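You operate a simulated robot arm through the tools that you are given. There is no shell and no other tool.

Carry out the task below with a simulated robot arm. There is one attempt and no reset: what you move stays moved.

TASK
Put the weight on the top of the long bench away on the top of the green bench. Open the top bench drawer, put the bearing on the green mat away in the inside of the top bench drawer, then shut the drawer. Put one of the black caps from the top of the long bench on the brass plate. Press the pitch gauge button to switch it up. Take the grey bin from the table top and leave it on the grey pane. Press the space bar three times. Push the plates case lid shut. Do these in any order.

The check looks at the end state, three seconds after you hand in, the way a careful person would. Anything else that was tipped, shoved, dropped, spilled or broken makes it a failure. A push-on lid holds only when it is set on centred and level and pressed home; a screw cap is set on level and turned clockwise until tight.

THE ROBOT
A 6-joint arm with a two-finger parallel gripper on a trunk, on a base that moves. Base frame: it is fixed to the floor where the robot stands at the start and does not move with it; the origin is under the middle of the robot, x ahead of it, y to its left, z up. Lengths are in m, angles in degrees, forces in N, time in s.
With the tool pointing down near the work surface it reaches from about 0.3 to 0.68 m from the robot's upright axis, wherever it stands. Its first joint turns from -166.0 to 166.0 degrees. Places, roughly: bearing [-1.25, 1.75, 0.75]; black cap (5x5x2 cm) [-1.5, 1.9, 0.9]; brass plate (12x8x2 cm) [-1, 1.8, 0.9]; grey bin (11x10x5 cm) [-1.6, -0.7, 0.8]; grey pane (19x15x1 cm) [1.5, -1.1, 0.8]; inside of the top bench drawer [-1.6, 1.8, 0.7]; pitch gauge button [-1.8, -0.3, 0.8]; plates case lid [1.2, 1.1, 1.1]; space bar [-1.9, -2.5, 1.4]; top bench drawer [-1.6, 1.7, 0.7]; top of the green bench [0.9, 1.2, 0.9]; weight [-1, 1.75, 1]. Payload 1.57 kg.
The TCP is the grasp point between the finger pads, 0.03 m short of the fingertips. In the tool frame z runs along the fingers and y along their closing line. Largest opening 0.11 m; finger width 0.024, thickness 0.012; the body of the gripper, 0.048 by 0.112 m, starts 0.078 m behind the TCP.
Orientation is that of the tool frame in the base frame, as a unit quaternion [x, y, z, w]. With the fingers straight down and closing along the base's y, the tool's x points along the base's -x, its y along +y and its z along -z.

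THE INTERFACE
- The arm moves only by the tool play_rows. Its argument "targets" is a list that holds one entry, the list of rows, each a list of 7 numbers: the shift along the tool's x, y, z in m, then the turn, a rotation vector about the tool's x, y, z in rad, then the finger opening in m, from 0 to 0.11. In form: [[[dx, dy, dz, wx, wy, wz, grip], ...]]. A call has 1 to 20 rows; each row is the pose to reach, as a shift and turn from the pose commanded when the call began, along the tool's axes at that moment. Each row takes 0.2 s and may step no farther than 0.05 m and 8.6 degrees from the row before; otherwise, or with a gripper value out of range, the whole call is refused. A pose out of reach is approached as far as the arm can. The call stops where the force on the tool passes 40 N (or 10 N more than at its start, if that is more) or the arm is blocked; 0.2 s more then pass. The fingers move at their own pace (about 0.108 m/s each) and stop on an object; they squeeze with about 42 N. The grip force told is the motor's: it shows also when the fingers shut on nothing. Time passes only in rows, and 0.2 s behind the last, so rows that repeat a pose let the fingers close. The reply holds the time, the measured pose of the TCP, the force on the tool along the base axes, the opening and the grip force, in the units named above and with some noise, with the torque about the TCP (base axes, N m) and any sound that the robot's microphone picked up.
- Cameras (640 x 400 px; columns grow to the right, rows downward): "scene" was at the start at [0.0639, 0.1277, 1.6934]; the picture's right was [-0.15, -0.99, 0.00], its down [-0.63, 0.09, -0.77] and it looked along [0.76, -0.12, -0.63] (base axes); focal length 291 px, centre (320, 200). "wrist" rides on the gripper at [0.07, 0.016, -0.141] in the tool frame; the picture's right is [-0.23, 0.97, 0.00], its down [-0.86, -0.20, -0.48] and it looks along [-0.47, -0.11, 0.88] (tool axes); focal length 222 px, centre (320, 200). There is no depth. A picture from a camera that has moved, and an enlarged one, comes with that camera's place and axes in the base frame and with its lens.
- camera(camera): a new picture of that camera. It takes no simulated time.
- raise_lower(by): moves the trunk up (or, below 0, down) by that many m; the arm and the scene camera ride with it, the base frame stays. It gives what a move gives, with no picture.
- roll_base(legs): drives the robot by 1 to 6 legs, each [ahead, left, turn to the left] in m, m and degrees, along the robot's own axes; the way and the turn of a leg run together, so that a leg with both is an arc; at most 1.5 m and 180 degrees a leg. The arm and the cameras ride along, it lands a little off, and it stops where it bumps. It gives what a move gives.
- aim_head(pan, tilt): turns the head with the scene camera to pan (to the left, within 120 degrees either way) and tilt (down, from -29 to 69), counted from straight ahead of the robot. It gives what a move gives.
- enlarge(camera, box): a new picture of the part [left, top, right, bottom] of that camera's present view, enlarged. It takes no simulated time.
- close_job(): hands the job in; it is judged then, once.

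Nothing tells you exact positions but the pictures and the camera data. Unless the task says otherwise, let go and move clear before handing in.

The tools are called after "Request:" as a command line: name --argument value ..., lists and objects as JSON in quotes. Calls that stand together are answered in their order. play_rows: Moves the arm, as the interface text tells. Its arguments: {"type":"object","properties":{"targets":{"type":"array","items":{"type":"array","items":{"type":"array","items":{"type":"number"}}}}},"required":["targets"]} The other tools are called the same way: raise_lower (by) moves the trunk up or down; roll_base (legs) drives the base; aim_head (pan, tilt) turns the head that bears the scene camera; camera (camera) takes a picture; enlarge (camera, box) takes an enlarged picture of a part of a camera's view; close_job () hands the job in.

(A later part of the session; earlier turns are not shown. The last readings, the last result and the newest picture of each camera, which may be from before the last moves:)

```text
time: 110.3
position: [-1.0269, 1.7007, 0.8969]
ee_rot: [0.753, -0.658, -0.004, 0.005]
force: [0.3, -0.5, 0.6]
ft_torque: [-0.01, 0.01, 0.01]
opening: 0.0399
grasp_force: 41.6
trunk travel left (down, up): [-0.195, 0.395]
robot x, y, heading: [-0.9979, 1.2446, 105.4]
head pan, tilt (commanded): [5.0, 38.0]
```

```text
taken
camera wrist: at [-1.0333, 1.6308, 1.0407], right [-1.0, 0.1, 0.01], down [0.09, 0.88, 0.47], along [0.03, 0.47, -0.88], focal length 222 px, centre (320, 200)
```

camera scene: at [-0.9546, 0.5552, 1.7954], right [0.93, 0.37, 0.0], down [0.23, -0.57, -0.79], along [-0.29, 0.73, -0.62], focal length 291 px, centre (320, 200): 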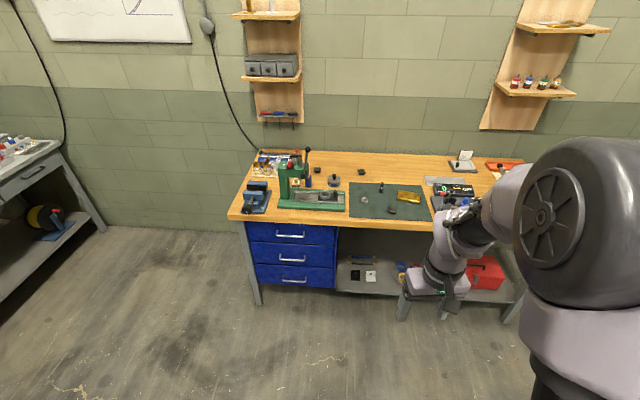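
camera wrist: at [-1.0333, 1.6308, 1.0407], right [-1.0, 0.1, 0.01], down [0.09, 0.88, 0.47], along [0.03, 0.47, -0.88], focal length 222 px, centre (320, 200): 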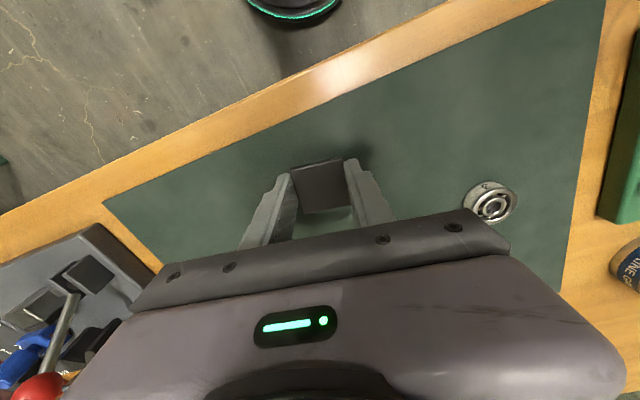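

Cap gripped (0.040 m, 42 N). Lifting and moving toward the brass plate, with a check on the way.

Request:
play_rows --targets '[[[0, 0, -0.04, 0, 0, 0, 0.03], [0, 0, -0.08, 0, 0, 0, 0.03], [0, 0, -0.12, 0, 0, 0, 0.03], [-0.04, -0.02, -0.12, 0, 0, 0, 0.03], [-0.08, -0.04, -0.12, 0, 0, 0, 0.03]]]'

Request:
camera --camera "wrist"

```text
time: 111.5
position: [-0.9972, 1.79, 1.0185]
ee_rot: [0.753, -0.658, -0.004, 0.007]
force: [0.2, -0.1, 1.0]
ft_torque: [-0.02, -0.02, 0.01]
opening: 0.0404
grasp_force: 42.2
trunk travel left (down, up): [-0.195, 0.395]
robot x, y, heading: [-0.9946, 1.2463, 105.2]
head pan, tilt (commanded): [5.0, 38.0]
```

```text
taken
camera wrist: at [-1.0025, 1.719, 1.1612], right [-1.0, 0.1, 0.01], down [0.09, 0.88, 0.47], along [0.03, 0.47, -0.88], focal length 222 px, centre (320, 200)
```

wrist: 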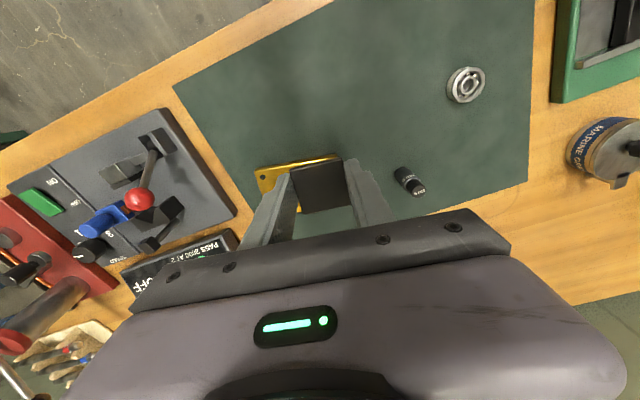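

Request:
play_rows --targets '[[[-0.03, -0.018, 0, 0, 0, 0, 0.03], [-0.0525, -0.0336, 0, 0, 0, 0, 0.03], [-0.0525, -0.0336, 0.04, 0, 0, 0, 0.03], [-0.0525, -0.0336, 0.075, 0, 0, 0, 0.03], [-0.0525, -0.0336, 0.09, 0, 0, 0, 0.03], [-0.0525, -0.0336, 0.096, 0, 0, 0, 0.03]]]'

Request:
camera --camera "wrist"

```text
time: 112.9
position: [-0.9721, 1.8423, 0.9214]
ee_rot: [0.753, -0.658, -0.004, 0.006]
force: [-0.3, 0.2, -1.3]
ft_torque: [-0.02, 0.04, 0.02]
opening: 0.0401
grasp_force: 41.8
trunk travel left (down, up): [-0.195, 0.395]
robot x, y, heading: [-0.9949, 1.2492, 105.4]
head pan, tilt (commanded): [5.0, 38.0]
```

```text
taken
camera wrist: at [-0.9769, 1.7728, 1.0638], right [-1.0, 0.1, 0.01], down [0.09, 0.88, 0.47], along [0.03, 0.47, -0.88], focal length 222 px, centre (320, 200)
```

wrist: 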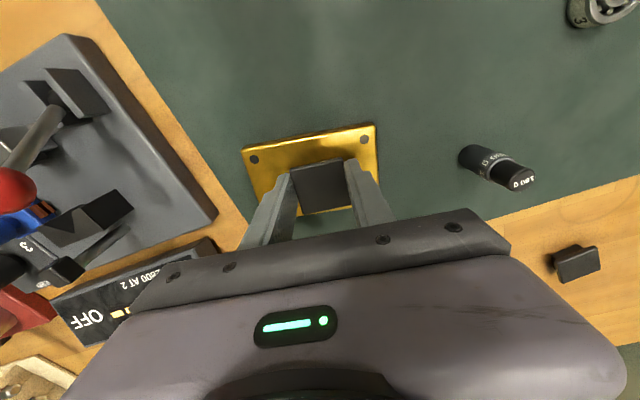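

Centred over the plate. Lowering until it touches.

Request:
play_rows --targets '[[[0, 0, 0.002, 0, 0, 0, 0.03], [0, 0, 0.004, 0, 0, 0, 0.03]]]'

Request:
play_rows --targets '[[[0, 0, 0.001, 0, 0, 0, 0.03], [0, 0, 0.002, 0, 0, 0, 0.03]]]'

```text
time: 113.5
position: [-0.9721, 1.8426, 0.9172]
ee_rot: [0.753, -0.658, -0.005, 0.006]
force: [-1.7, -0.2, 0.0]
ft_torque: [0.0, 0.02, -0.01]
opening: 0.0401
grasp_force: 41.6
trunk travel left (down, up): [-0.195, 0.395]
robot x, y, heading: [-0.9991, 1.2478, 105.2]
head pan, tilt (commanded): [5.0, 38.0]
```

```text
time: 114.1
position: [-0.9733, 1.8432, 0.9159]
ee_rot: [0.753, -0.658, -0.004, 0.005]
force: [0.0, -0.1, -0.5]
ft_torque: [0.01, 0.0, 0.0]
opening: 0.04
grasp_force: 41.7
trunk travel left (down, up): [-0.195, 0.395]
robot x, y, heading: [-0.9953, 1.2485, 105.0]
head pan, tilt (commanded): [5.0, 38.0]
```

Request:
play_rows --targets '[[[0, 0, 0.002, 0, 0, 0, 0.03], [0, 0, 0.004, 0, 0, 0, 0.03]]]'

```text
time: 114.7
position: [-0.9722, 1.8415, 0.9119]
ee_rot: [0.753, -0.658, -0.006, 0.004]
force: [1.6, 0.7, 26.1]
ft_torque: [0.09, 0.01, 0.01]
opening: 0.0403
grasp_force: 41.9
trunk travel left (down, up): [-0.195, 0.395]
robot x, y, heading: [-0.9963, 1.2466, 105.1]
head pan, tilt (commanded): [5.0, 38.0]
```

Contact felt. Releasing and lifting straight up.

Request:
play_rows --targets '[[[0, 0, -0.0025, 0, 0, 0, 0.04], [0, 0, -0.0025, 0, 0, 0, 0.06], [0, 0, -0.0025, 0, 0, 0, 0.075], [0, 0, -0.03, 0, 0, 0, 0.075], [0, 0, -0.07, 0, 0, 0, 0.075], [0, 0, -0.11, 0, 0, 0, 0.075], [0.03, 0.03, -0.13, 0, 0, 0, 0.075]]]'

Request:
camera --camera "wrist"

```text
time: 116.3
position: [-0.9971, 1.8059, 1.0428]
ee_rot: [0.753, -0.658, -0.004, 0.005]
force: [-0.1, 0.1, -0.4]
ft_torque: [0.02, -0.01, 0.01]
opening: 0.0751
grasp_force: 0.0
trunk travel left (down, up): [-0.195, 0.395]
robot x, y, heading: [-1.0006, 1.249, 105.1]
head pan, tilt (commanded): [5.0, 38.0]
```

```text
taken
camera wrist: at [-1.0026, 1.7358, 1.1842], right [-1.0, 0.1, 0.01], down [0.09, 0.88, 0.47], along [0.03, 0.47, -0.88], focal length 222 px, centre (320, 200)
```

wrist: 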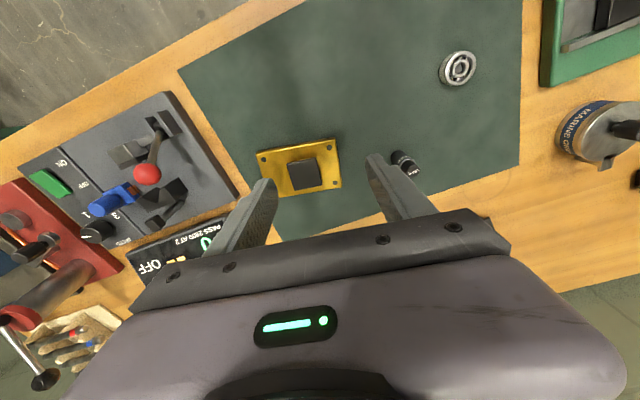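

The cap sits centred on the brass plate. Next is the drawer, so I'll back off and move left to face it.

Request:
roll_base --legs '[[-0.45, 0, 0], [0, 0.4, 1.1]]'

Request:
aim_head --pan 0 --tilt 45

Request:
camera --camera "scene"

```text
time: 121.1
position: [-1.2733, 1.2528, 1.042]
ee_rot: [0.763, -0.646, -0.003, 0.006]
force: [0.2, 0.0, 0.8]
ft_torque: [-0.02, -0.05, -0.02]
opening: 0.0753
grasp_force: 0.0
trunk travel left (down, up): [-0.195, 0.395]
robot x, y, heading: [-1.2525, 0.69, 107.2]
head pan, tilt (commanded): [5.0, 38.0]
```

```text
time: 121.8
position: [-1.2719, 1.2531, 1.0406]
ee_rot: [0.763, -0.646, -0.004, 0.006]
force: [-0.4, -0.3, 0.3]
ft_torque: [-0.02, 0.0, 0.03]
opening: 0.075
grasp_force: 0.1
trunk travel left (down, up): [-0.195, 0.395]
robot x, y, heading: [-1.2534, 0.6937, 107.2]
head pan, tilt (commanded): [0.0, 45.0]
```

```text
taken
camera scene: at [-1.4062, 0.7115, 1.6053], right [0.96, 0.3, 0.0], down [0.21, -0.68, -0.71], along [-0.21, 0.68, -0.71], focal length 291 px, centre (320, 200)
```

scene: 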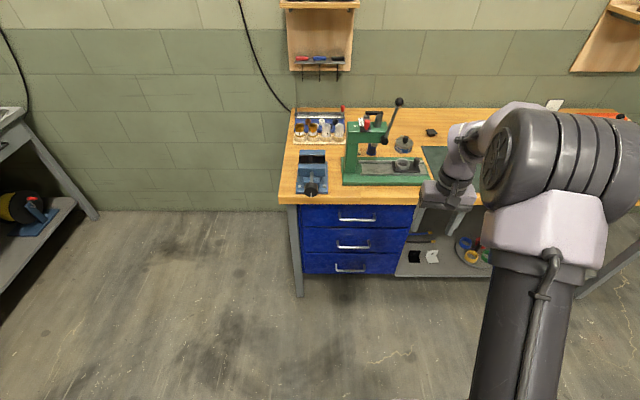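

Request:
enlarge --camera "scene" --box '[285, 180, 425, 280]'

```text
4.00 times, centred on (355, 230) of scene
camera zoom: at [-1.4062, 0.7115, 1.6053], right [0.96, 0.3, 0.0], down [0.21, -0.68, -0.71], along [-0.21, 0.68, -0.71], focal length 1164 px, centre (180, 80)
```

zoom: 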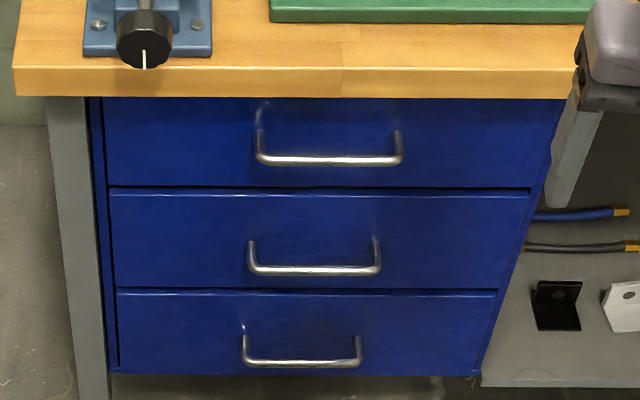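

The handle bar is at about (-1.49, 1.491, 0.725), just under the bench edge with about 3 cm clearance behind it. I'll lower the trunk and turn the tool horizontal to grip it from the front.

Request:
raise_lower --by -0.17

Request:
play_rows --targets '[[[0, 0.02, 0, 0, 0.012, -0.06, 0.06], [0, 0.04, 0, 0, 0.012, -0.117, 0.06]]]'

```text
time: 123.7
position: [-1.2712, 1.2533, 0.8703]
ee_rot: [0.764, -0.645, -0.004, 0.006]
force: [-0.4, 0.4, -0.5]
ft_torque: [-0.03, 0.01, 0.03]
opening: 0.0751
grasp_force: 0.3
trunk travel left (down, up): [-0.025, 0.565]
robot x, y, heading: [-1.2517, 0.694, 107.0]
head pan, tilt (commanded): [0.0, 45.0]
```

```text
time: 124.3
position: [-1.3127, 1.2452, 0.8723]
ee_rot: [0.801, -0.599, 0.0, 0.01]
force: [0.0, -0.3, -0.7]
ft_torque: [0.05, 0.03, 0.02]
opening: 0.0602
grasp_force: 0.0
trunk travel left (down, up): [-0.025, 0.565]
robot x, y, heading: [-1.2522, 0.6935, 107.2]
head pan, tilt (commanded): [0.0, 45.0]
```

Request:
play_rows --targets '[[[-0.0131, 0.0084, 0.006, 0, -0.131, 0, 0.06], [-0.0262, 0.0168, 0.012, 0, -0.262, 0, 0.06], [-0.0393, 0.0252, 0.018, 0, -0.393, 0, 0.06], [-0.0523, 0.0337, 0.024, 0, -0.524, 0, 0.06], [-0.0654, 0.0421, 0.03, 0, -0.654, 0, 0.06], [-0.0785, 0.0505, 0.036, 0, -0.785, 0, 0.06], [-0.0916, 0.0589, 0.042, 0, -0.916, 0, 0.06], [-0.1047, 0.0673, 0.048, 0, -1.047, 0, 0.06], [-0.1178, 0.0757, 0.054, 0, -1.178, 0, 0.06], [-0.1308, 0.0842, 0.06, 0, -1.309, 0, 0.06], [-0.144, 0.0926, 0.066, 0, -1.44, 0, 0.06], [-0.157, 0.101, 0.072, 0, -1.571, 0, 0.06]]]'

Request:
camera --camera "scene"

Request:
camera --camera "wrist"

```text
time: 126.8
position: [-1.3874, 1.4794, 0.8658]
ee_rot: [0.62, -0.475, -0.531, -0.33]
force: [23.2, -69.9, 29.9]
ft_torque: [0.8, -0.77, -2.89]
opening: 0.0559
grasp_force: 0.0
out of reach, approached as far as the arm can: row 5, 6, 7, 8, 9, 10, 11, 12
trunk travel left (down, up): [-0.025, 0.565]
robot x, y, heading: [-1.2552, 0.692, 107.0]
head pan, tilt (commanded): [0.0, 45.0]
stopped in row 12: the force on the tool passed its limit at 599 N (the readings are from after the stop); the commanded pose is now the measured one
```

```text
taken
camera scene: at [-1.4022, 0.6985, 1.4362], right [0.96, 0.29, 0.0], down [0.21, -0.67, -0.71], along [-0.21, 0.68, -0.7], focal length 291 px, centre (320, 200)
```

scene: 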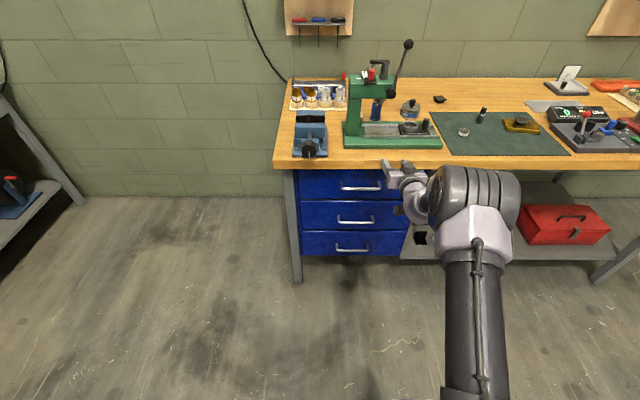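

```text
taken
camera wrist: at [-1.3559, 1.3292, 0.8315], right [-0.91, -0.27, 0.31], down [0.36, -0.17, 0.92], along [-0.2, 0.95, 0.25], focal length 222 px, centre (320, 200)
```

wrist: 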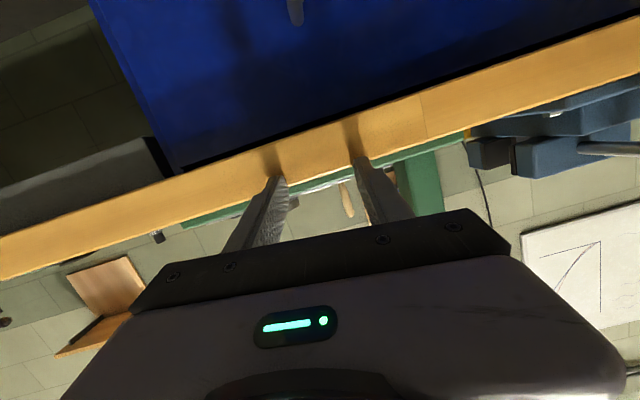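

The arm could not follow that turn and the fingers bumped the bench edge. Everything on the bench still looks upright. I'll pull straight back first.

Request:
play_rows --targets '[[[0, 0, -0.03, 0, 0, 0, 0.06], [0, 0, -0.06, 0, 0, 0, 0.06], [0, 0, -0.09, 0, 0, 0, 0.06], [0, 0, -0.12, 0, 0, 0, 0.06]]]'

Request:
enlarge --camera "scene" --box '[260, 50, 640, 260]'

Request:
camera --camera "wrist"

```text
time: 127.8
position: [-1.3399, 1.4134, 0.9096]
ee_rot: [0.63, -0.478, -0.528, -0.309]
force: [-0.2, -0.5, -0.3]
ft_torque: [0.0, 0.02, 0.02]
opening: 0.0596
grasp_force: 0.0
out of reach, approached as far as the arm can: row 1, 2, 3, 4
trunk travel left (down, up): [-0.025, 0.565]
robot x, y, heading: [-1.2545, 0.6937, 107.1]
head pan, tilt (commanded): [0.0, 45.0]
```

```text
1.68 times, centred on (450, 155) of scene
camera zoom: at [-1.4062, 0.7113, 1.4352], right [0.96, 0.29, 0.0], down [0.21, -0.68, -0.71], along [-0.21, 0.68, -0.71], focal length 490 px, centre (101, 276)
```

zoom: 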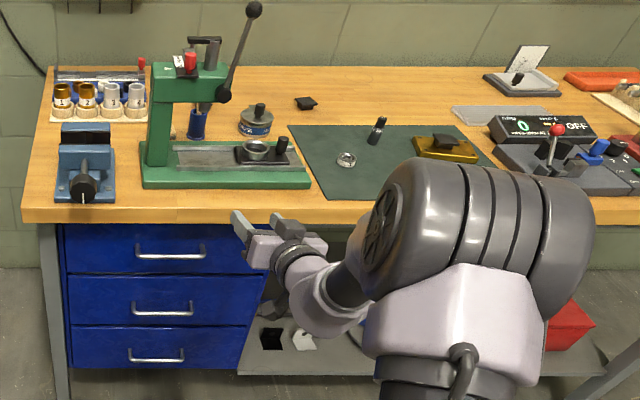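

```text
taken
camera wrist: at [-1.3043, 1.263, 0.8816], right [-0.9, -0.28, 0.33], down [0.38, -0.12, 0.92], along [-0.22, 0.95, 0.21], focal length 222 px, centre (320, 200)
```

wrist: 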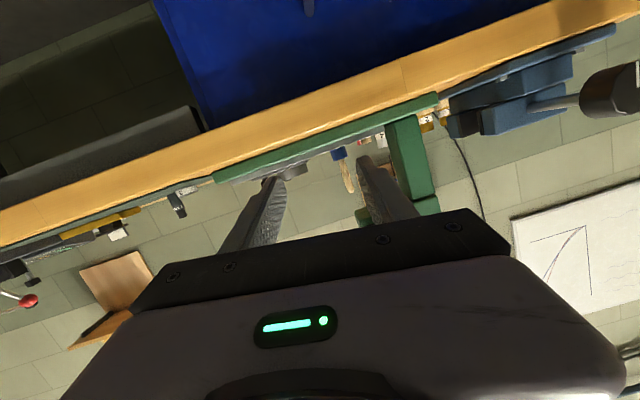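

The weight and cap are still in place. The arm seems to get stuck when the wrist lines up with the forearm off to one side. I'll try moving the tool straight ahead of the robot.

Request:
play_rows --targets '[[[0, 0.02, -0.02, 0, 0, 0, 0.06], [0, 0.04, -0.04, 0, 0, 0, 0.06], [0, 0.06, -0.06, 0, 0, 0, 0.06], [0, 0.08, -0.08, 0, 0, 0, 0.06], [0, 0.1, -0.1, 0, 0, 0, 0.06]]]'

```text
time: 128.9
position: [-1.3742, 1.3289, 0.9967]
ee_rot: [0.633, -0.481, -0.527, -0.3]
force: [0.0, -0.1, 0.8]
ft_torque: [-0.02, 0.03, -0.02]
opening: 0.0601
grasp_force: 0.0
out of reach, approached as far as the arm can: row 1, 2, 3, 4, 5
trunk travel left (down, up): [-0.025, 0.565]
robot x, y, heading: [-1.2535, 0.6941, 107.0]
head pan, tilt (commanded): [0.0, 45.0]
```

I'll roll back into free space and return the tool to pointing down, then redo the turn with the tool exactly in the arm's own plane.

Request:
roll_base --legs '[[-0.3, 0, 0]]'

Request:
play_rows --targets '[[[0, 0, 0, 0, 0.13, 0, 0.06], [0, 0, 0, 0, 0.26, 0, 0.06], [0, 0, 0, 0, 0.39, 0, 0.06], [0, 0, 0, 0, 0.52, 0, 0.06], [0, 0, 0, 0, 0.65, 0, 0.06], [0, 0, 0, 0, 0.78, 0, 0.06], [0, 0, 0, 0, 0.91, 0, 0.06], [0, 0, 0, 0, 1.04, 0, 0.06], [0, 0, 0, 0, 1.17, 0, 0.06], [0, 0, 0, 0, 1.3, 0, 0.06]]]'

```text
time: 131.0
position: [-1.2861, 1.0406, 0.9966]
ee_rot: [0.634, -0.48, -0.528, -0.299]
force: [-0.7, -0.1, -0.9]
ft_torque: [0.03, 0.0, -0.03]
opening: 0.0599
grasp_force: 0.1
trunk travel left (down, up): [-0.025, 0.565]
robot x, y, heading: [-1.1652, 0.4088, 107.3]
head pan, tilt (commanded): [0.0, 45.0]
```

```text
time: 133.2
position: [-1.2855, 1.041, 0.9953]
ee_rot: [0.823, -0.564, -0.034, 0.053]
force: [-0.3, -0.5, -0.2]
ft_torque: [0.02, 0.0, 0.0]
opening: 0.0599
grasp_force: 0.0
trunk travel left (down, up): [-0.025, 0.565]
robot x, y, heading: [-1.1643, 0.4037, 107.2]
head pan, tilt (commanded): [0.0, 45.0]
```

The wrist is back to normal. I'll square the tool to the robot and centre it, then look at the result.

Request:
play_rows --targets '[[[0.025, 0.015, 0.02, 0.03, 0, 0.02, 0.06], [0.05, 0.03, 0.04, 0.06, 0, 0.035, 0.06], [0.075, 0.045, 0.06, 0.09, 0, 0.05, 0.06], [0.1, 0.06, 0.08, 0.125, 0, 0.07, 0.06], [0.125, 0.073, 0.095, 0.125, 0, 0.07, 0.06]]]'

```text
time: 134.4
position: [-1.3208, 0.894, 0.9115]
ee_rot: [0.805, -0.593, 0.0, 0.003]
force: [-0.8, 0.4, -0.2]
ft_torque: [0.0, -0.01, -0.03]
opening: 0.0596
grasp_force: 0.0
trunk travel left (down, up): [-0.025, 0.565]
robot x, y, heading: [-1.1627, 0.4058, 107.2]
head pan, tilt (commanded): [0.0, 45.0]
```

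Request:
play_rows --targets '[[[-0.0233, -0.0005, 0.0146, 0, -0.131, 0, 0.06], [-0.0467, -0.001, 0.0292, 0, -0.262, 0, 0.06], [-0.07, -0.0015, 0.0438, 0, -0.393, 0, 0.06], [-0.0933, -0.002, 0.0583, 0, -0.524, 0, 0.06], [-0.1167, -0.0025, 0.0729, 0, -0.654, 0, 0.06], [-0.14, -0.003, 0.0875, 0, -0.785, 0, 0.06]]]'

```text
time: 135.8
position: [-1.3585, 1.0276, 0.8229]
ee_rot: [0.744, -0.549, -0.309, -0.225]
force: [0.3, -0.8, 0.5]
ft_torque: [-0.02, -0.02, -0.02]
opening: 0.0601
grasp_force: 0.0
trunk travel left (down, up): [-0.025, 0.565]
robot x, y, heading: [-1.1655, 0.4044, 107.3]
head pan, tilt (commanded): [0.0, 45.0]
```

Request:
play_rows --targets '[[[-0.0062, 0, 0.0268, 0, -0.131, 0, 0.06], [-0.0123, 0, 0.0537, 0, -0.262, 0, 0.06], [-0.0185, 0, 0.0805, 0, -0.393, 0, 0.06], [-0.0247, 0, 0.1073, 0, -0.524, 0, 0.06], [-0.0308, 0, 0.1342, 0, -0.654, 0, 0.06], [-0.037, 0, 0.161, 0, -0.785, 0, 0.06]]]'

Request:
camera --camera "wrist"

```text
time: 137.2
position: [-1.4017, 1.1606, 0.7335]
ee_rot: [0.57, -0.42, -0.57, -0.418]
force: [-0.4, -0.5, 0.3]
ft_torque: [-0.03, -0.04, -0.02]
opening: 0.0597
grasp_force: 0.1
trunk travel left (down, up): [-0.025, 0.565]
robot x, y, heading: [-1.1636, 0.4054, 107.5]
head pan, tilt (commanded): [0.0, 45.0]
```

```text
taken
camera wrist: at [-1.3748, 1.021, 0.6654], right [-0.93, -0.29, 0.23], down [0.33, -0.4, 0.86], along [-0.16, 0.87, 0.46], focal length 222 px, centre (320, 200)
```

wrist: 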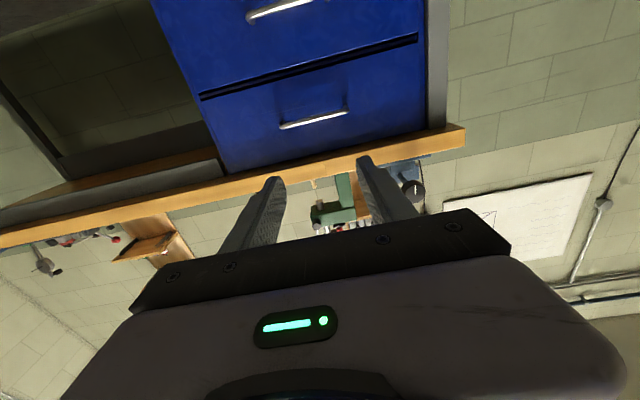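

Horizontal pose reached cleanly. Now rolling the gripper 90° so the fingers close vertically.

Request:
play_rows --targets '[[[0, 0, 0, 0, 0, 0.131, 0.06], [0, 0, 0, 0, 0, 0.262, 0.06], [0, 0, 0, 0, 0, 0.393, 0.06], [0, 0, 0, 0, 0, 0.524, 0.06], [0, 0, 0, 0, 0, 0.654, 0.06], [0, 0, 0, 0, 0, 0.785, 0.06], [0, 0, 0, 0, 0, 0.916, 0.06], [0, 0, 0, 0, 0, 1.047, 0.06], [0, 0, 0, 0, 0, 1.178, 0.06], [0, 0, 0, 0, 0, 1.309, 0.06], [0, 0, 0, 0, 0, 1.44, 0.06], [0, 0, 0, 0, 0, 1.571, 0.06]]]'

Request:
camera --camera "wrist"

```text
time: 139.8
position: [-1.4001, 1.1607, 0.735]
ee_rot: [-0.105, 0.7, 0.697, -0.108]
force: [0.5, 0.0, 0.7]
ft_torque: [-0.01, 0.02, 0.01]
opening: 0.0603
grasp_force: 0.0
trunk travel left (down, up): [-0.025, 0.565]
robot x, y, heading: [-1.1658, 0.4082, 107.1]
head pan, tilt (commanded): [0.0, 45.0]
```

```text
taken
camera wrist: at [-1.4247, 1.0062, 0.7537], right [0.22, 0.07, 0.97], down [0.96, -0.2, -0.2], along [0.18, 0.98, -0.11], focal length 222 px, centre (320, 200)
```

wrist: 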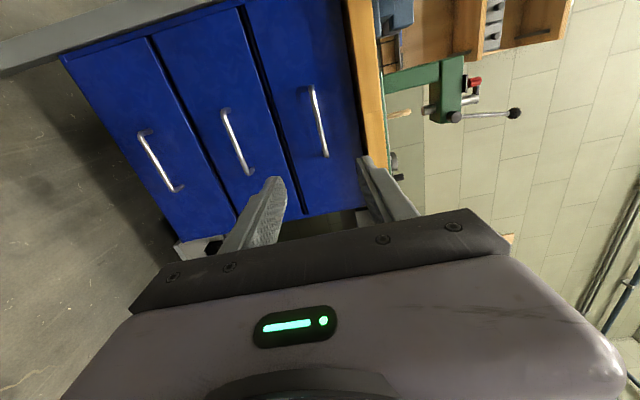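

Request:
enlarge --camera "wrist" --box '[250, 60, 410, 180]'

```text
3.33 times, centred on (330, 120) of wrist
camera zoom: at [-1.4247, 1.0062, 0.7537], right [0.22, 0.07, 0.97], down [0.96, -0.2, -0.2], along [0.18, 0.98, -0.11], focal length 740 px, centre (287, 467)
```

zoom: 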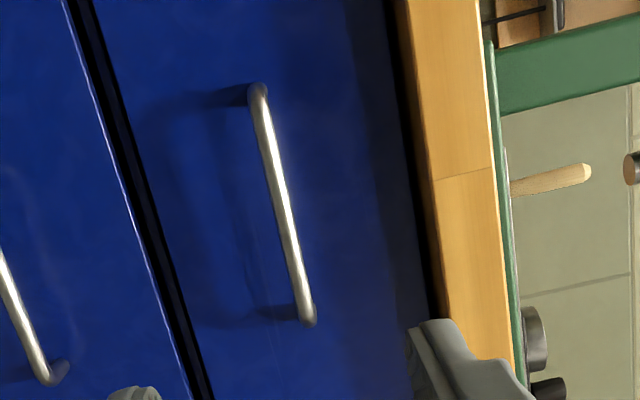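

The handle is at about (-1.494, 1.484, 0.7335), directly ahead of the gripper. Rolling forward most of the way, then checking.

Request:
roll_base --legs '[[0.27, 0, 0]]'

Request:
camera --camera "wrist"

```text
time: 141.7
position: [-1.4811, 1.4138, 0.7361]
ee_rot: [-0.106, 0.701, 0.697, -0.109]
force: [-0.4, 0.3, 0.3]
ft_torque: [0.0, -0.02, -0.02]
opening: 0.0601
grasp_force: 0.0
trunk travel left (down, up): [-0.025, 0.565]
robot x, y, heading: [-1.2445, 0.6597, 107.5]
head pan, tilt (commanded): [0.0, 45.0]
```

```text
taken
camera wrist: at [-1.5058, 1.2589, 0.7536], right [0.22, 0.07, 0.97], down [0.96, -0.2, -0.2], along [0.18, 0.98, -0.11], focal length 222 px, centre (320, 200)
```

wrist: 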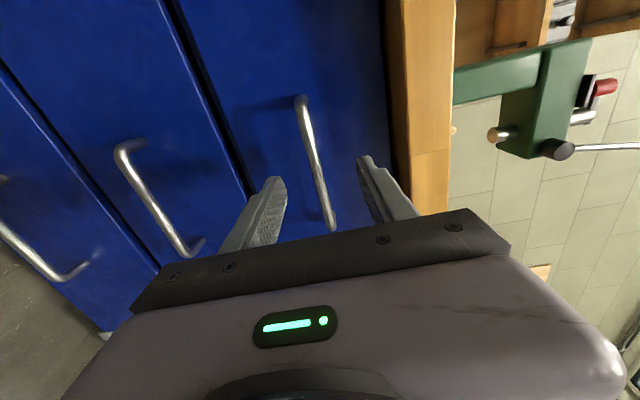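

Request:
play_rows --targets '[[[0, -0.002, 0.02, 0, 0, 0, 0.06], [0, -0.004, 0.04, 0, 0, 0, 0.06], [0, -0.004, 0.058, 0, 0, 0, 0.06], [0, -0.004, 0.058, 0, 0, 0, 0.04], [0, -0.004, 0.058, 0, 0, 0, 0.02], [0, -0.004, 0.058, 0, 0, 0, 0.0]]]'

Request:
camera --camera "wrist"

```text
time: 143.1
position: [-1.4975, 1.469, 0.7292]
ee_rot: [-0.107, 0.702, 0.696, -0.108]
force: [1.3, -1.2, -5.5]
ft_torque: [0.0, -0.24, 0.12]
opening: 0.0118
grasp_force: 29.0
trunk travel left (down, up): [-0.025, 0.565]
robot x, y, heading: [-1.2434, 0.654, 107.3]
head pan, tilt (commanded): [0.0, 45.0]
```

```text
taken
camera wrist: at [-1.5224, 1.314, 0.7483], right [0.22, 0.07, 0.97], down [0.96, -0.2, -0.2], along [0.18, 0.98, -0.12], focal length 222 px, centre (320, 200)
```

wrist: 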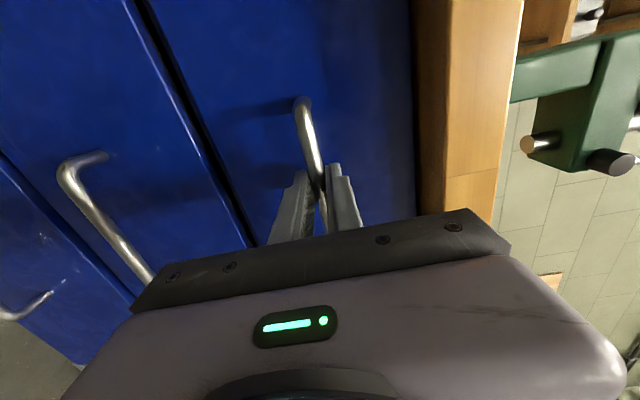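

The bar is gripped. Pulling the drawer open by rolling the base back.

Request:
roll_base --legs '[[-0.13, 0.002, 0]]'

Request:
camera --camera "scene"

```text
time: 144.4
position: [-1.4598, 1.3444, 0.7304]
ee_rot: [-0.106, 0.702, 0.696, -0.108]
force: [0.6, -1.7, -10.2]
ft_torque: [-0.04, -0.27, -0.05]
opening: 0.0119
grasp_force: 29.4
trunk travel left (down, up): [-0.025, 0.565]
robot x, y, heading: [-1.2069, 0.535, 107.5]
head pan, tilt (commanded): [0.0, 45.0]
```

```text
taken
camera scene: at [-1.3596, 0.5525, 1.4351], right [0.95, 0.3, 0.0], down [0.21, -0.68, -0.71], along [-0.21, 0.67, -0.71], focal length 291 px, centre (320, 200)
```

scene: 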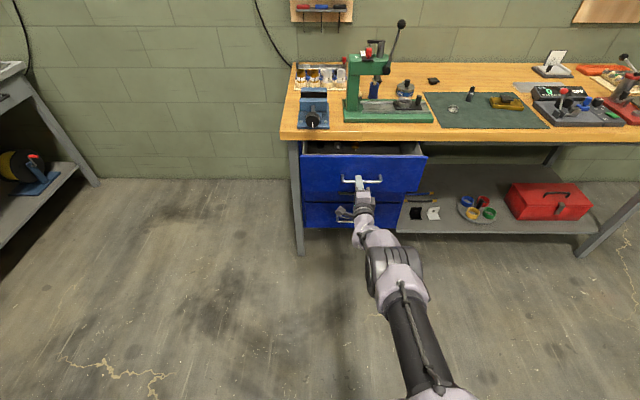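

The drawer is sliding open. Pulling further.

Request:
roll_base --legs '[[-0.13, 0.002, 0]]'

Request:
camera --camera "scene"

```text
time: 145.7
position: [-1.4228, 1.2198, 0.7304]
ee_rot: [-0.106, 0.702, 0.696, -0.107]
force: [-0.4, -1.1, -6.2]
ft_torque: [-0.01, -0.27, 0.02]
opening: 0.0117
grasp_force: 29.0
trunk travel left (down, up): [-0.025, 0.565]
robot x, y, heading: [-1.1716, 0.4129, 107.3]
head pan, tilt (commanded): [0.0, 45.0]
```

```text
taken
camera scene: at [-1.3228, 0.4283, 1.4351], right [0.95, 0.3, 0.0], down [0.21, -0.68, -0.71], along [-0.21, 0.67, -0.71], focal length 291 px, centre (320, 200)
```

scene: 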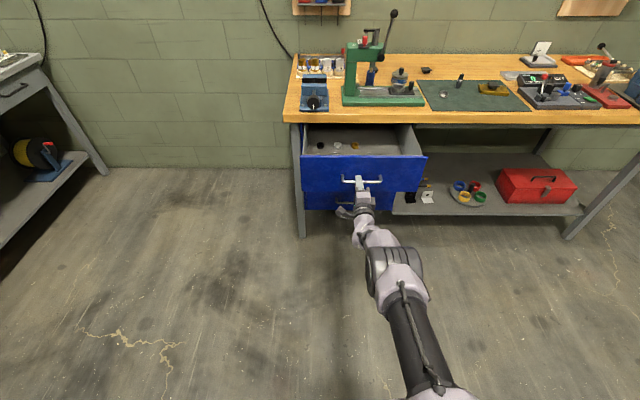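

Request:
enlarge --camera "scene" --box '[290, 110, 440, 210]'

```text
4.00 times, centred on (365, 160) of scene
camera zoom: at [-1.3228, 0.4283, 1.4351], right [0.95, 0.3, 0.0], down [0.21, -0.68, -0.71], along [-0.21, 0.67, -0.71], focal length 1164 px, centre (140, 360)
```

zoom: 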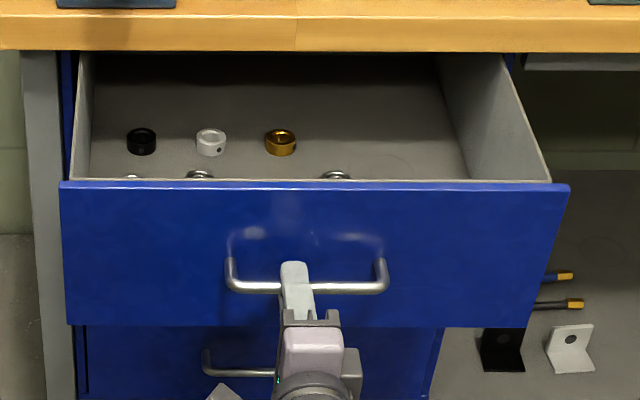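

The drawer is open about 26 cm with free space on its right side. Releasing the handle, backing off and returning the tool to pointing down.

Request:
play_rows --targets '[[[0, 0, 0, 0, 0, 0, 0.03], [0, 0, 0, 0, 0, 0, 0.06], [0, 0, 0, 0, 0, 0, 0.06]]]'

Request:
roll_base --legs '[[-0.15, 0, 0]]'

Request:
play_rows --targets '[[[0, 0, 0, 0, 0, -0.131, 0.06], [0, 0, 0, 0, 0, -0.262, 0.06], [0, 0, 0, 0, 0, -0.393, 0.06], [0, 0, 0, 0, 0, -0.524, 0.06], [0, 0, 0, 0, 0, -0.654, 0.06], [0, 0, 0, 0, 0, -0.785, 0.06], [0, 0, 0, 0, 0, -0.916, 0.06], [0, 0, 0, 0, 0, -1.047, 0.06], [0, 0, 0, 0, 0, -1.178, 0.06], [0, 0, 0, 0, 0, -1.309, 0.06], [0, 0, 0, 0, 0, -1.44, 0.06], [0, 0, 0, 0, 0, -1.571, 0.06]]]'

Request:
camera --camera "scene"

```text
time: 146.5
position: [-1.4228, 1.2203, 0.7301]
ee_rot: [-0.105, 0.701, 0.697, -0.107]
force: [0.6, -1.2, -1.1]
ft_torque: [0.01, -0.02, -0.02]
opening: 0.06
grasp_force: 0.0
trunk travel left (down, up): [-0.025, 0.565]
robot x, y, heading: [-1.1699, 0.4082, 107.4]
head pan, tilt (commanded): [0.0, 45.0]
```

```text
time: 147.8
position: [-1.379, 1.0799, 0.7306]
ee_rot: [-0.106, 0.701, 0.697, -0.108]
force: [-0.1, -0.4, -0.4]
ft_torque: [0.01, 0.0, -0.03]
opening: 0.06
grasp_force: 0.0
trunk travel left (down, up): [-0.025, 0.565]
robot x, y, heading: [-1.1271, 0.2671, 107.4]
head pan, tilt (commanded): [0.0, 45.0]
```

```text
time: 150.4
position: [-1.3805, 1.0798, 0.7303]
ee_rot: [0.571, -0.42, -0.568, -0.417]
force: [-0.6, -0.7, -0.2]
ft_torque: [-0.05, -0.02, 0.02]
opening: 0.0599
grasp_force: 0.1
trunk travel left (down, up): [-0.025, 0.565]
robot x, y, heading: [-1.1285, 0.2699, 107.4]
head pan, tilt (commanded): [0.0, 45.0]
```

```text
taken
camera scene: at [-1.2787, 0.2875, 1.4352], right [0.95, 0.3, 0.0], down [0.21, -0.67, -0.71], along [-0.21, 0.67, -0.71], focal length 291 px, centre (320, 200)
```

scene: 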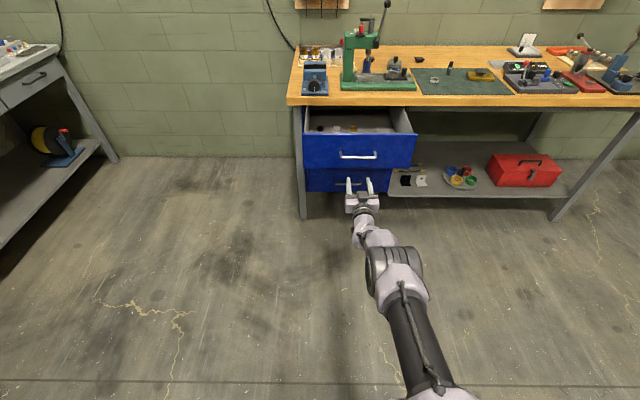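

Request:
play_rows --targets '[[[-0.015, 0, -0.0233, 0, 0.131, 0, 0.06], [-0.03, 0, -0.0467, 0, 0.262, 0, 0.06], [-0.045, 0, -0.07, 0, 0.393, 0, 0.06], [-0.06, 0, -0.0933, 0, 0.524, 0, 0.06], [-0.075, 0, -0.1167, 0, 0.654, 0, 0.06], [-0.09, 0, -0.14, 0, 0.785, 0, 0.06], [-0.105, 0, -0.1633, 0, 0.916, 0, 0.06], [-0.12, 0, -0.1867, 0, 1.047, 0, 0.06], [-0.135, 0, -0.21, 0, 1.178, 0, 0.06], [-0.15, 0, -0.2333, 0, 1.309, 0, 0.06], [-0.165, 0, -0.2567, 0, 1.44, 0, 0.06], [-0.18, 0, -0.28, 0, 1.571, 0, 0.06]]]'

```text
time: 153.0
position: [-1.2946, 0.8154, 0.9125]
ee_rot: [0.806, -0.592, 0.003, 0.005]
force: [-0.2, -0.2, -0.4]
ft_torque: [0.0, 0.01, -0.01]
opening: 0.0599
grasp_force: 0.1
trunk travel left (down, up): [-0.025, 0.565]
robot x, y, heading: [-1.1264, 0.2715, 107.5]
head pan, tilt (commanded): [0.0, 45.0]
```

Tool is down again. Raising the trunk and driving to a stance beside the open drawer to pick up the bearing.

Request:
raise_lower --by 0.15

Request:
roll_base --legs '[[0, -0.455, -1.3], [0.84, 0, 0]]'

Request:
camera --camera "wrist"

Request:
camera --camera "scene"

```text
time: 154.8
position: [-1.2965, 0.8166, 1.0637]
ee_rot: [0.806, -0.592, 0.002, 0.003]
force: [0.6, 0.6, -0.7]
ft_torque: [-0.02, 0.0, -0.02]
opening: 0.0599
grasp_force: 0.1
trunk travel left (down, up): [-0.175, 0.415]
robot x, y, heading: [-1.1272, 0.2695, 107.2]
head pan, tilt (commanded): [0.0, 45.0]
```

```text
time: 161.6
position: [-1.0708, 1.7598, 1.0632]
ee_rot: [0.798, -0.602, 0.002, 0.004]
force: [0.4, -0.4, -0.2]
ft_torque: [-0.04, -0.01, 0.01]
opening: 0.0601
grasp_force: 0.1
trunk travel left (down, up): [-0.175, 0.415]
robot x, y, heading: [-0.9171, 1.215, 105.8]
head pan, tilt (commanded): [0.0, 45.0]
```

```text
taken
camera wrist: at [-1.067, 1.6902, 1.2055], right [-1.0, -0.05, 0.0], down [-0.04, 0.88, 0.47], along [-0.03, 0.47, -0.88], focal length 222 px, centre (320, 200)
```

wrist: 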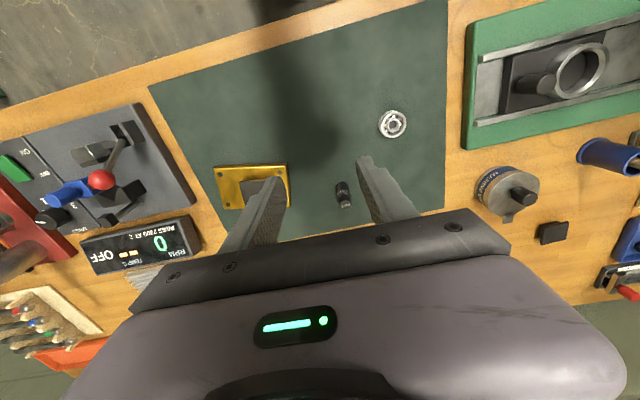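

```text
taken
camera scene: at [-1.0662, 1.2318, 1.5852], right [0.96, 0.28, 0.0], down [0.19, -0.68, -0.71], along [-0.19, 0.68, -0.71], focal length 291 px, centre (320, 200)
```

scene: 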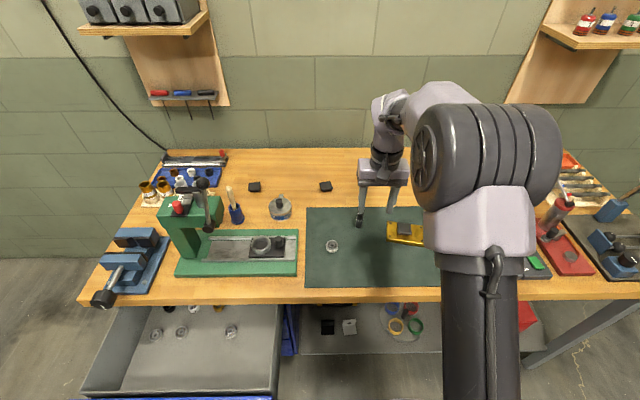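

The bearing is at about (-1.177, 1.739). Moving over it.

Request:
play_rows --targets '[[[-0.003, 0.036, 0.02, 0, 0, 0, 0.06], [-0.006, 0.072, 0.05, 0, 0, 0, 0.06], [-0.009, 0.108, 0.08, 0, 0, 0, 0.06], [-0.009, 0.108, 0.11, 0, 0, 0, 0.06]]]'

Request:
camera --camera "wrist"

```text
time: 162.6
position: [-1.178, 1.7368, 0.9522]
ee_rot: [0.798, -0.602, 0.001, 0.003]
force: [-0.5, 0.0, -0.5]
ft_torque: [0.02, 0.01, 0.02]
opening: 0.0605
grasp_force: 0.1
trunk travel left (down, up): [-0.175, 0.415]
robot x, y, heading: [-0.9104, 1.2112, 105.9]
head pan, tilt (commanded): [0.0, 45.0]
```

```text
taken
camera wrist: at [-1.1738, 1.6676, 1.0955], right [-1.0, -0.05, 0.0], down [-0.04, 0.88, 0.47], along [-0.02, 0.47, -0.88], focal length 222 px, centre (320, 200)
```

wrist: 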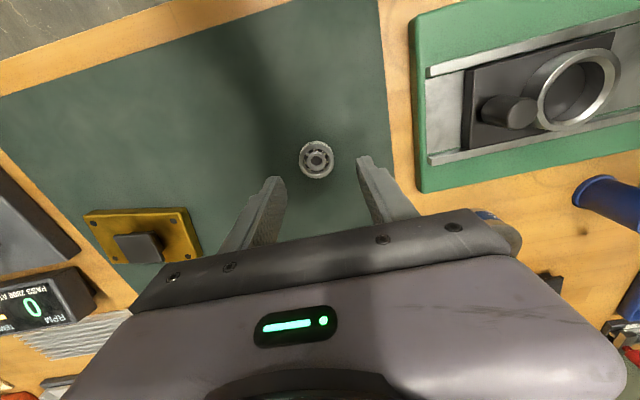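

Request:
play_rows --targets '[[[0, -0.005, 0.025, 0, 0, 0, 0.06], [0, -0.005, 0.045, 0, 0, 0, 0.06], [0, -0.005, 0.056, 0, 0, 0, 0.06], [0, -0.005, 0.056, 0, 0, 0, 0.04], [0, -0.005, 0.056, 0, 0, 0, 0.025], [0, -0.005, 0.056, 0, 0, 0, 0.02]]]'

Request:
camera --camera "wrist"

```text
time: 164.0
position: [-1.1716, 1.7394, 0.8983]
ee_rot: [0.798, -0.602, 0.001, 0.003]
force: [-0.7, 1.0, 0.4]
ft_torque: [0.02, 0.01, -0.02]
opening: 0.0343
grasp_force: 41.7
trunk travel left (down, up): [-0.175, 0.415]
robot x, y, heading: [-0.91, 1.2113, 105.9]
head pan, tilt (commanded): [0.0, 45.0]
```

```text
taken
camera wrist: at [-1.1683, 1.6684, 1.0407], right [-1.0, -0.05, 0.0], down [-0.04, 0.88, 0.47], along [-0.03, 0.47, -0.88], focal length 222 px, centre (320, 200)
```

wrist: 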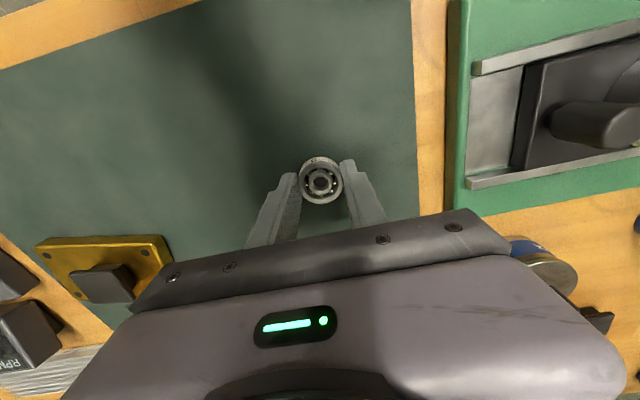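

Bearing gripped. Lifting and carrying it over the open drawer.

Request:
play_rows --targets '[[[0, 0, -0.045, 0, 0, 0, 0.02], [0, 0, -0.09, 0, 0, 0, 0.02], [0, 0, -0.135, 0, 0, 0, 0.02], [0, 0, -0.165, 0, 0, 0, 0.02], [0.0318, 0.0283, -0.165, 0, 0, 0, 0.02], [0.0635, 0.0565, -0.165, 0, 0, 0, 0.02], [0.0953, 0.0848, -0.165, 0, 0, 0, 0.02], [0.127, 0.113, -0.165, 0, 0, 0, 0.02], [0.1588, 0.1413, -0.165, 0, 0, 0, 0.02], [0.1906, 0.1695, -0.165, 0, 0, 0, 0.02], [0.2223, 0.1978, -0.165, 0, 0, 0, 0.02], [0.2541, 0.226, -0.165, 0, 0, 0, 0.02]]]'

Request:
camera --camera "wrist"

Request:
camera --camera "scene"

```text
time: 166.6
position: [-1.3198, 1.4316, 1.0631]
ee_rot: [0.798, -0.602, 0.001, 0.003]
force: [-0.4, -0.2, -0.1]
ft_torque: [0.01, -0.04, -0.04]
opening: 0.0344
grasp_force: 42.3
trunk travel left (down, up): [-0.175, 0.415]
robot x, y, heading: [-0.9163, 1.2155, 105.9]
head pan, tilt (commanded): [0.0, 45.0]
```

```text
taken
camera wrist: at [-1.3166, 1.3622, 1.206], right [-1.0, -0.05, 0.0], down [-0.04, 0.88, 0.47], along [-0.03, 0.47, -0.88], focal length 222 px, centre (320, 200)
```

wrist: 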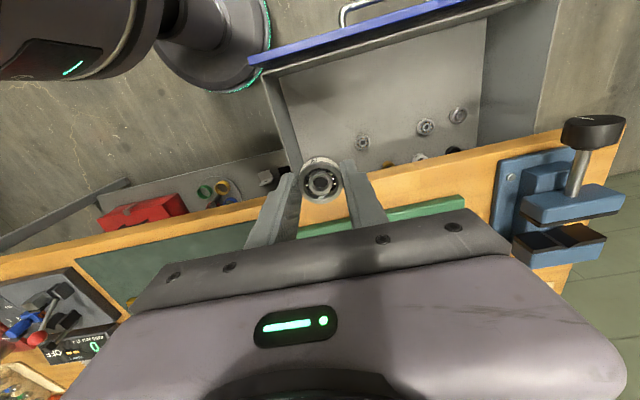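

```text
taken
camera scene: at [-1.0665, 1.2308, 1.5852], right [0.96, 0.28, 0.0], down [0.19, -0.68, -0.71], along [-0.19, 0.68, -0.71], focal length 291 px, centre (320, 200)
```

scene: 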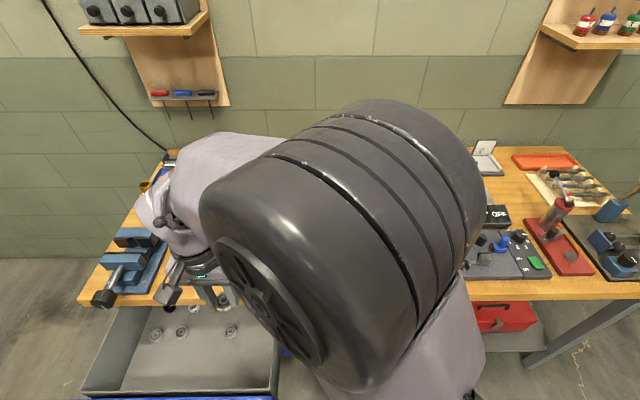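

The drop point is clear of the rings and the drawer sides. Lowering into the drawer.

Request:
play_rows --targets '[[[0, 0, 0.045, 0, 0, 0, 0.02], [0, 0, 0.09, 0, 0, 0, 0.02], [0, 0, 0.135, 0, 0, 0, 0.02], [0, 0, 0.18, 0, 0, 0, 0.02], [0, 0, 0.225, 0, 0, 0, 0.02], [0, 0, 0.265, 0, 0, 0, 0.02], [0, 0, 0.29, 0, 0, 0, 0.02]]]'

Request:
camera --camera "wrist"

```text
time: 168.2
position: [-1.3202, 1.4333, 0.774]
ee_rot: [0.799, -0.602, 0.001, 0.004]
force: [0.9, 0.0, 0.0]
ft_torque: [-0.03, -0.02, 0.01]
opening: 0.0343
grasp_force: 42.1
trunk travel left (down, up): [-0.175, 0.415]
robot x, y, heading: [-0.9155, 1.2104, 106.2]
head pan, tilt (commanded): [0.0, 45.0]
```

```text
taken
camera wrist: at [-1.3163, 1.3627, 0.9165], right [-1.0, -0.05, 0.0], down [-0.04, 0.88, 0.47], along [-0.02, 0.47, -0.88], focal length 222 px, centre (320, 200)
```

wrist: 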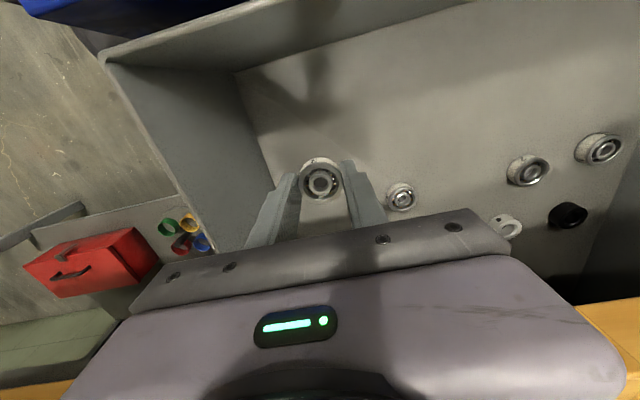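

Request:
play_rows --targets '[[[0, 0, 0.015, 0, 0, 0, 0.02], [0, 0, 0.025, 0, 0, 0, 0.02], [0, 0, 0.03, 0, 0, 0, 0.02]]]'

```text
time: 169.0
position: [-1.3197, 1.4308, 0.7453]
ee_rot: [0.798, -0.602, 0.002, 0.003]
force: [1.3, -0.6, 0.0]
ft_torque: [0.02, 0.01, -0.01]
opening: 0.0344
grasp_force: 41.7
trunk travel left (down, up): [-0.175, 0.415]
robot x, y, heading: [-0.9132, 1.2098, 105.9]
head pan, tilt (commanded): [0.0, 45.0]
```

Request:
play_rows --targets '[[[0, 0, 0.005, 0, 0, 0, 0.02], [0, 0, 0.01, 0, 0, 0, 0.02], [0, 0, 0.015, 0, 0, 0, 0.02]]]'

Request:
camera --camera "wrist"

```text
time: 169.8
position: [-1.3201, 1.4321, 0.7292]
ee_rot: [0.798, -0.602, 0.001, 0.002]
force: [0.9, 0.7, -0.5]
ft_torque: [-0.04, -0.01, -0.01]
opening: 0.0343
grasp_force: 41.5
trunk travel left (down, up): [-0.175, 0.415]
robot x, y, heading: [-0.914, 1.2107, 105.8]
head pan, tilt (commanded): [0.0, 45.0]
```

```text
taken
camera wrist: at [-1.3165, 1.3624, 0.8719], right [-1.0, -0.05, 0.0], down [-0.04, 0.88, 0.47], along [-0.03, 0.47, -0.88], focal length 222 px, centre (320, 200)
```

wrist: 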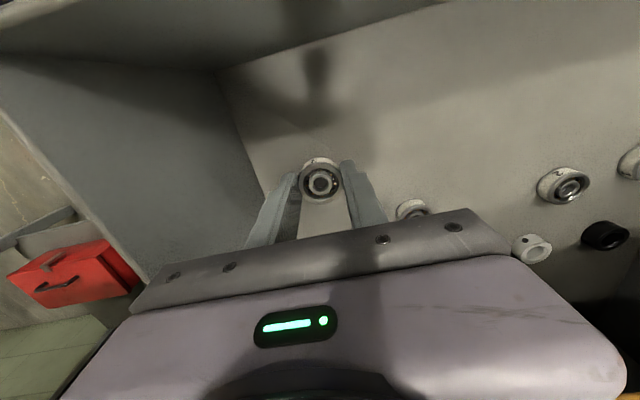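

Request:
play_rows --targets '[[[0, 0, 0.004, 0, 0, 0, 0.02], [0, 0, 0.008, 0, 0, 0, 0.02], [0, 0, 0.012, 0, 0, 0, 0.02]]]'

```text
time: 170.6
position: [-1.3204, 1.4308, 0.7173]
ee_rot: [0.799, -0.602, 0.002, 0.004]
force: [-0.5, -0.7, -0.7]
ft_torque: [0.04, 0.01, -0.02]
opening: 0.0344
grasp_force: 41.8
trunk travel left (down, up): [-0.175, 0.415]
robot x, y, heading: [-0.9154, 1.2163, 105.8]
head pan, tilt (commanded): [0.0, 45.0]
```

No floor contact yet; the drawer is deeper than I thought. I'll shift a little away from the side wall and continue down slowly.

Request:
play_rows --targets '[[[0, 0.015, 0, 0, 0, 0, 0.02], [0, 0.015, 0.005, 0, 0, 0, 0.02], [0, 0.015, 0.01, 0, 0, 0, 0.02], [0, 0.015, 0.014, 0, 0, 0, 0.02]]]'

Request:
camera --camera "wrist"

```text
time: 171.6
position: [-1.3328, 1.4252, 0.703]
ee_rot: [0.799, -0.602, 0.002, 0.003]
force: [1.0, 0.9, -1.2]
ft_torque: [-0.03, -0.04, 0.0]
opening: 0.0343
grasp_force: 41.8
trunk travel left (down, up): [-0.175, 0.415]
robot x, y, heading: [-0.9112, 1.2067, 106.2]
head pan, tilt (commanded): [0.0, 45.0]
```

```text
taken
camera wrist: at [-1.3304, 1.3567, 0.8462], right [-1.0, -0.05, 0.0], down [-0.04, 0.88, 0.47], along [-0.03, 0.47, -0.88], focal length 222 px, centre (320, 200)
```

wrist: 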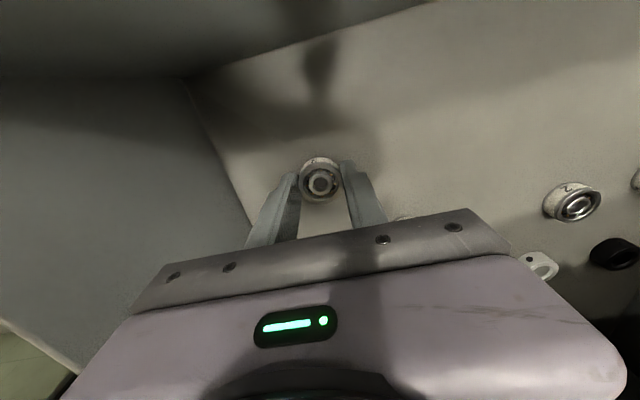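

Request:
play_rows --targets '[[[0, 0, 0.004, 0, 0, 0, 0.02], [0, 0, 0.008, 0, 0, 0, 0.02], [0, 0, 0.012, 0, 0, 0, 0.02]]]'

```text
time: 172.4
position: [-1.3342, 1.4262, 0.6907]
ee_rot: [0.799, -0.602, 0.001, 0.003]
force: [-0.3, 0.7, -0.7]
ft_torque: [0.04, 0.01, -0.01]
opening: 0.0342
grasp_force: 41.7
trunk travel left (down, up): [-0.175, 0.415]
robot x, y, heading: [-0.9152, 1.2102, 106.0]
head pan, tilt (commanded): [0.0, 45.0]
```

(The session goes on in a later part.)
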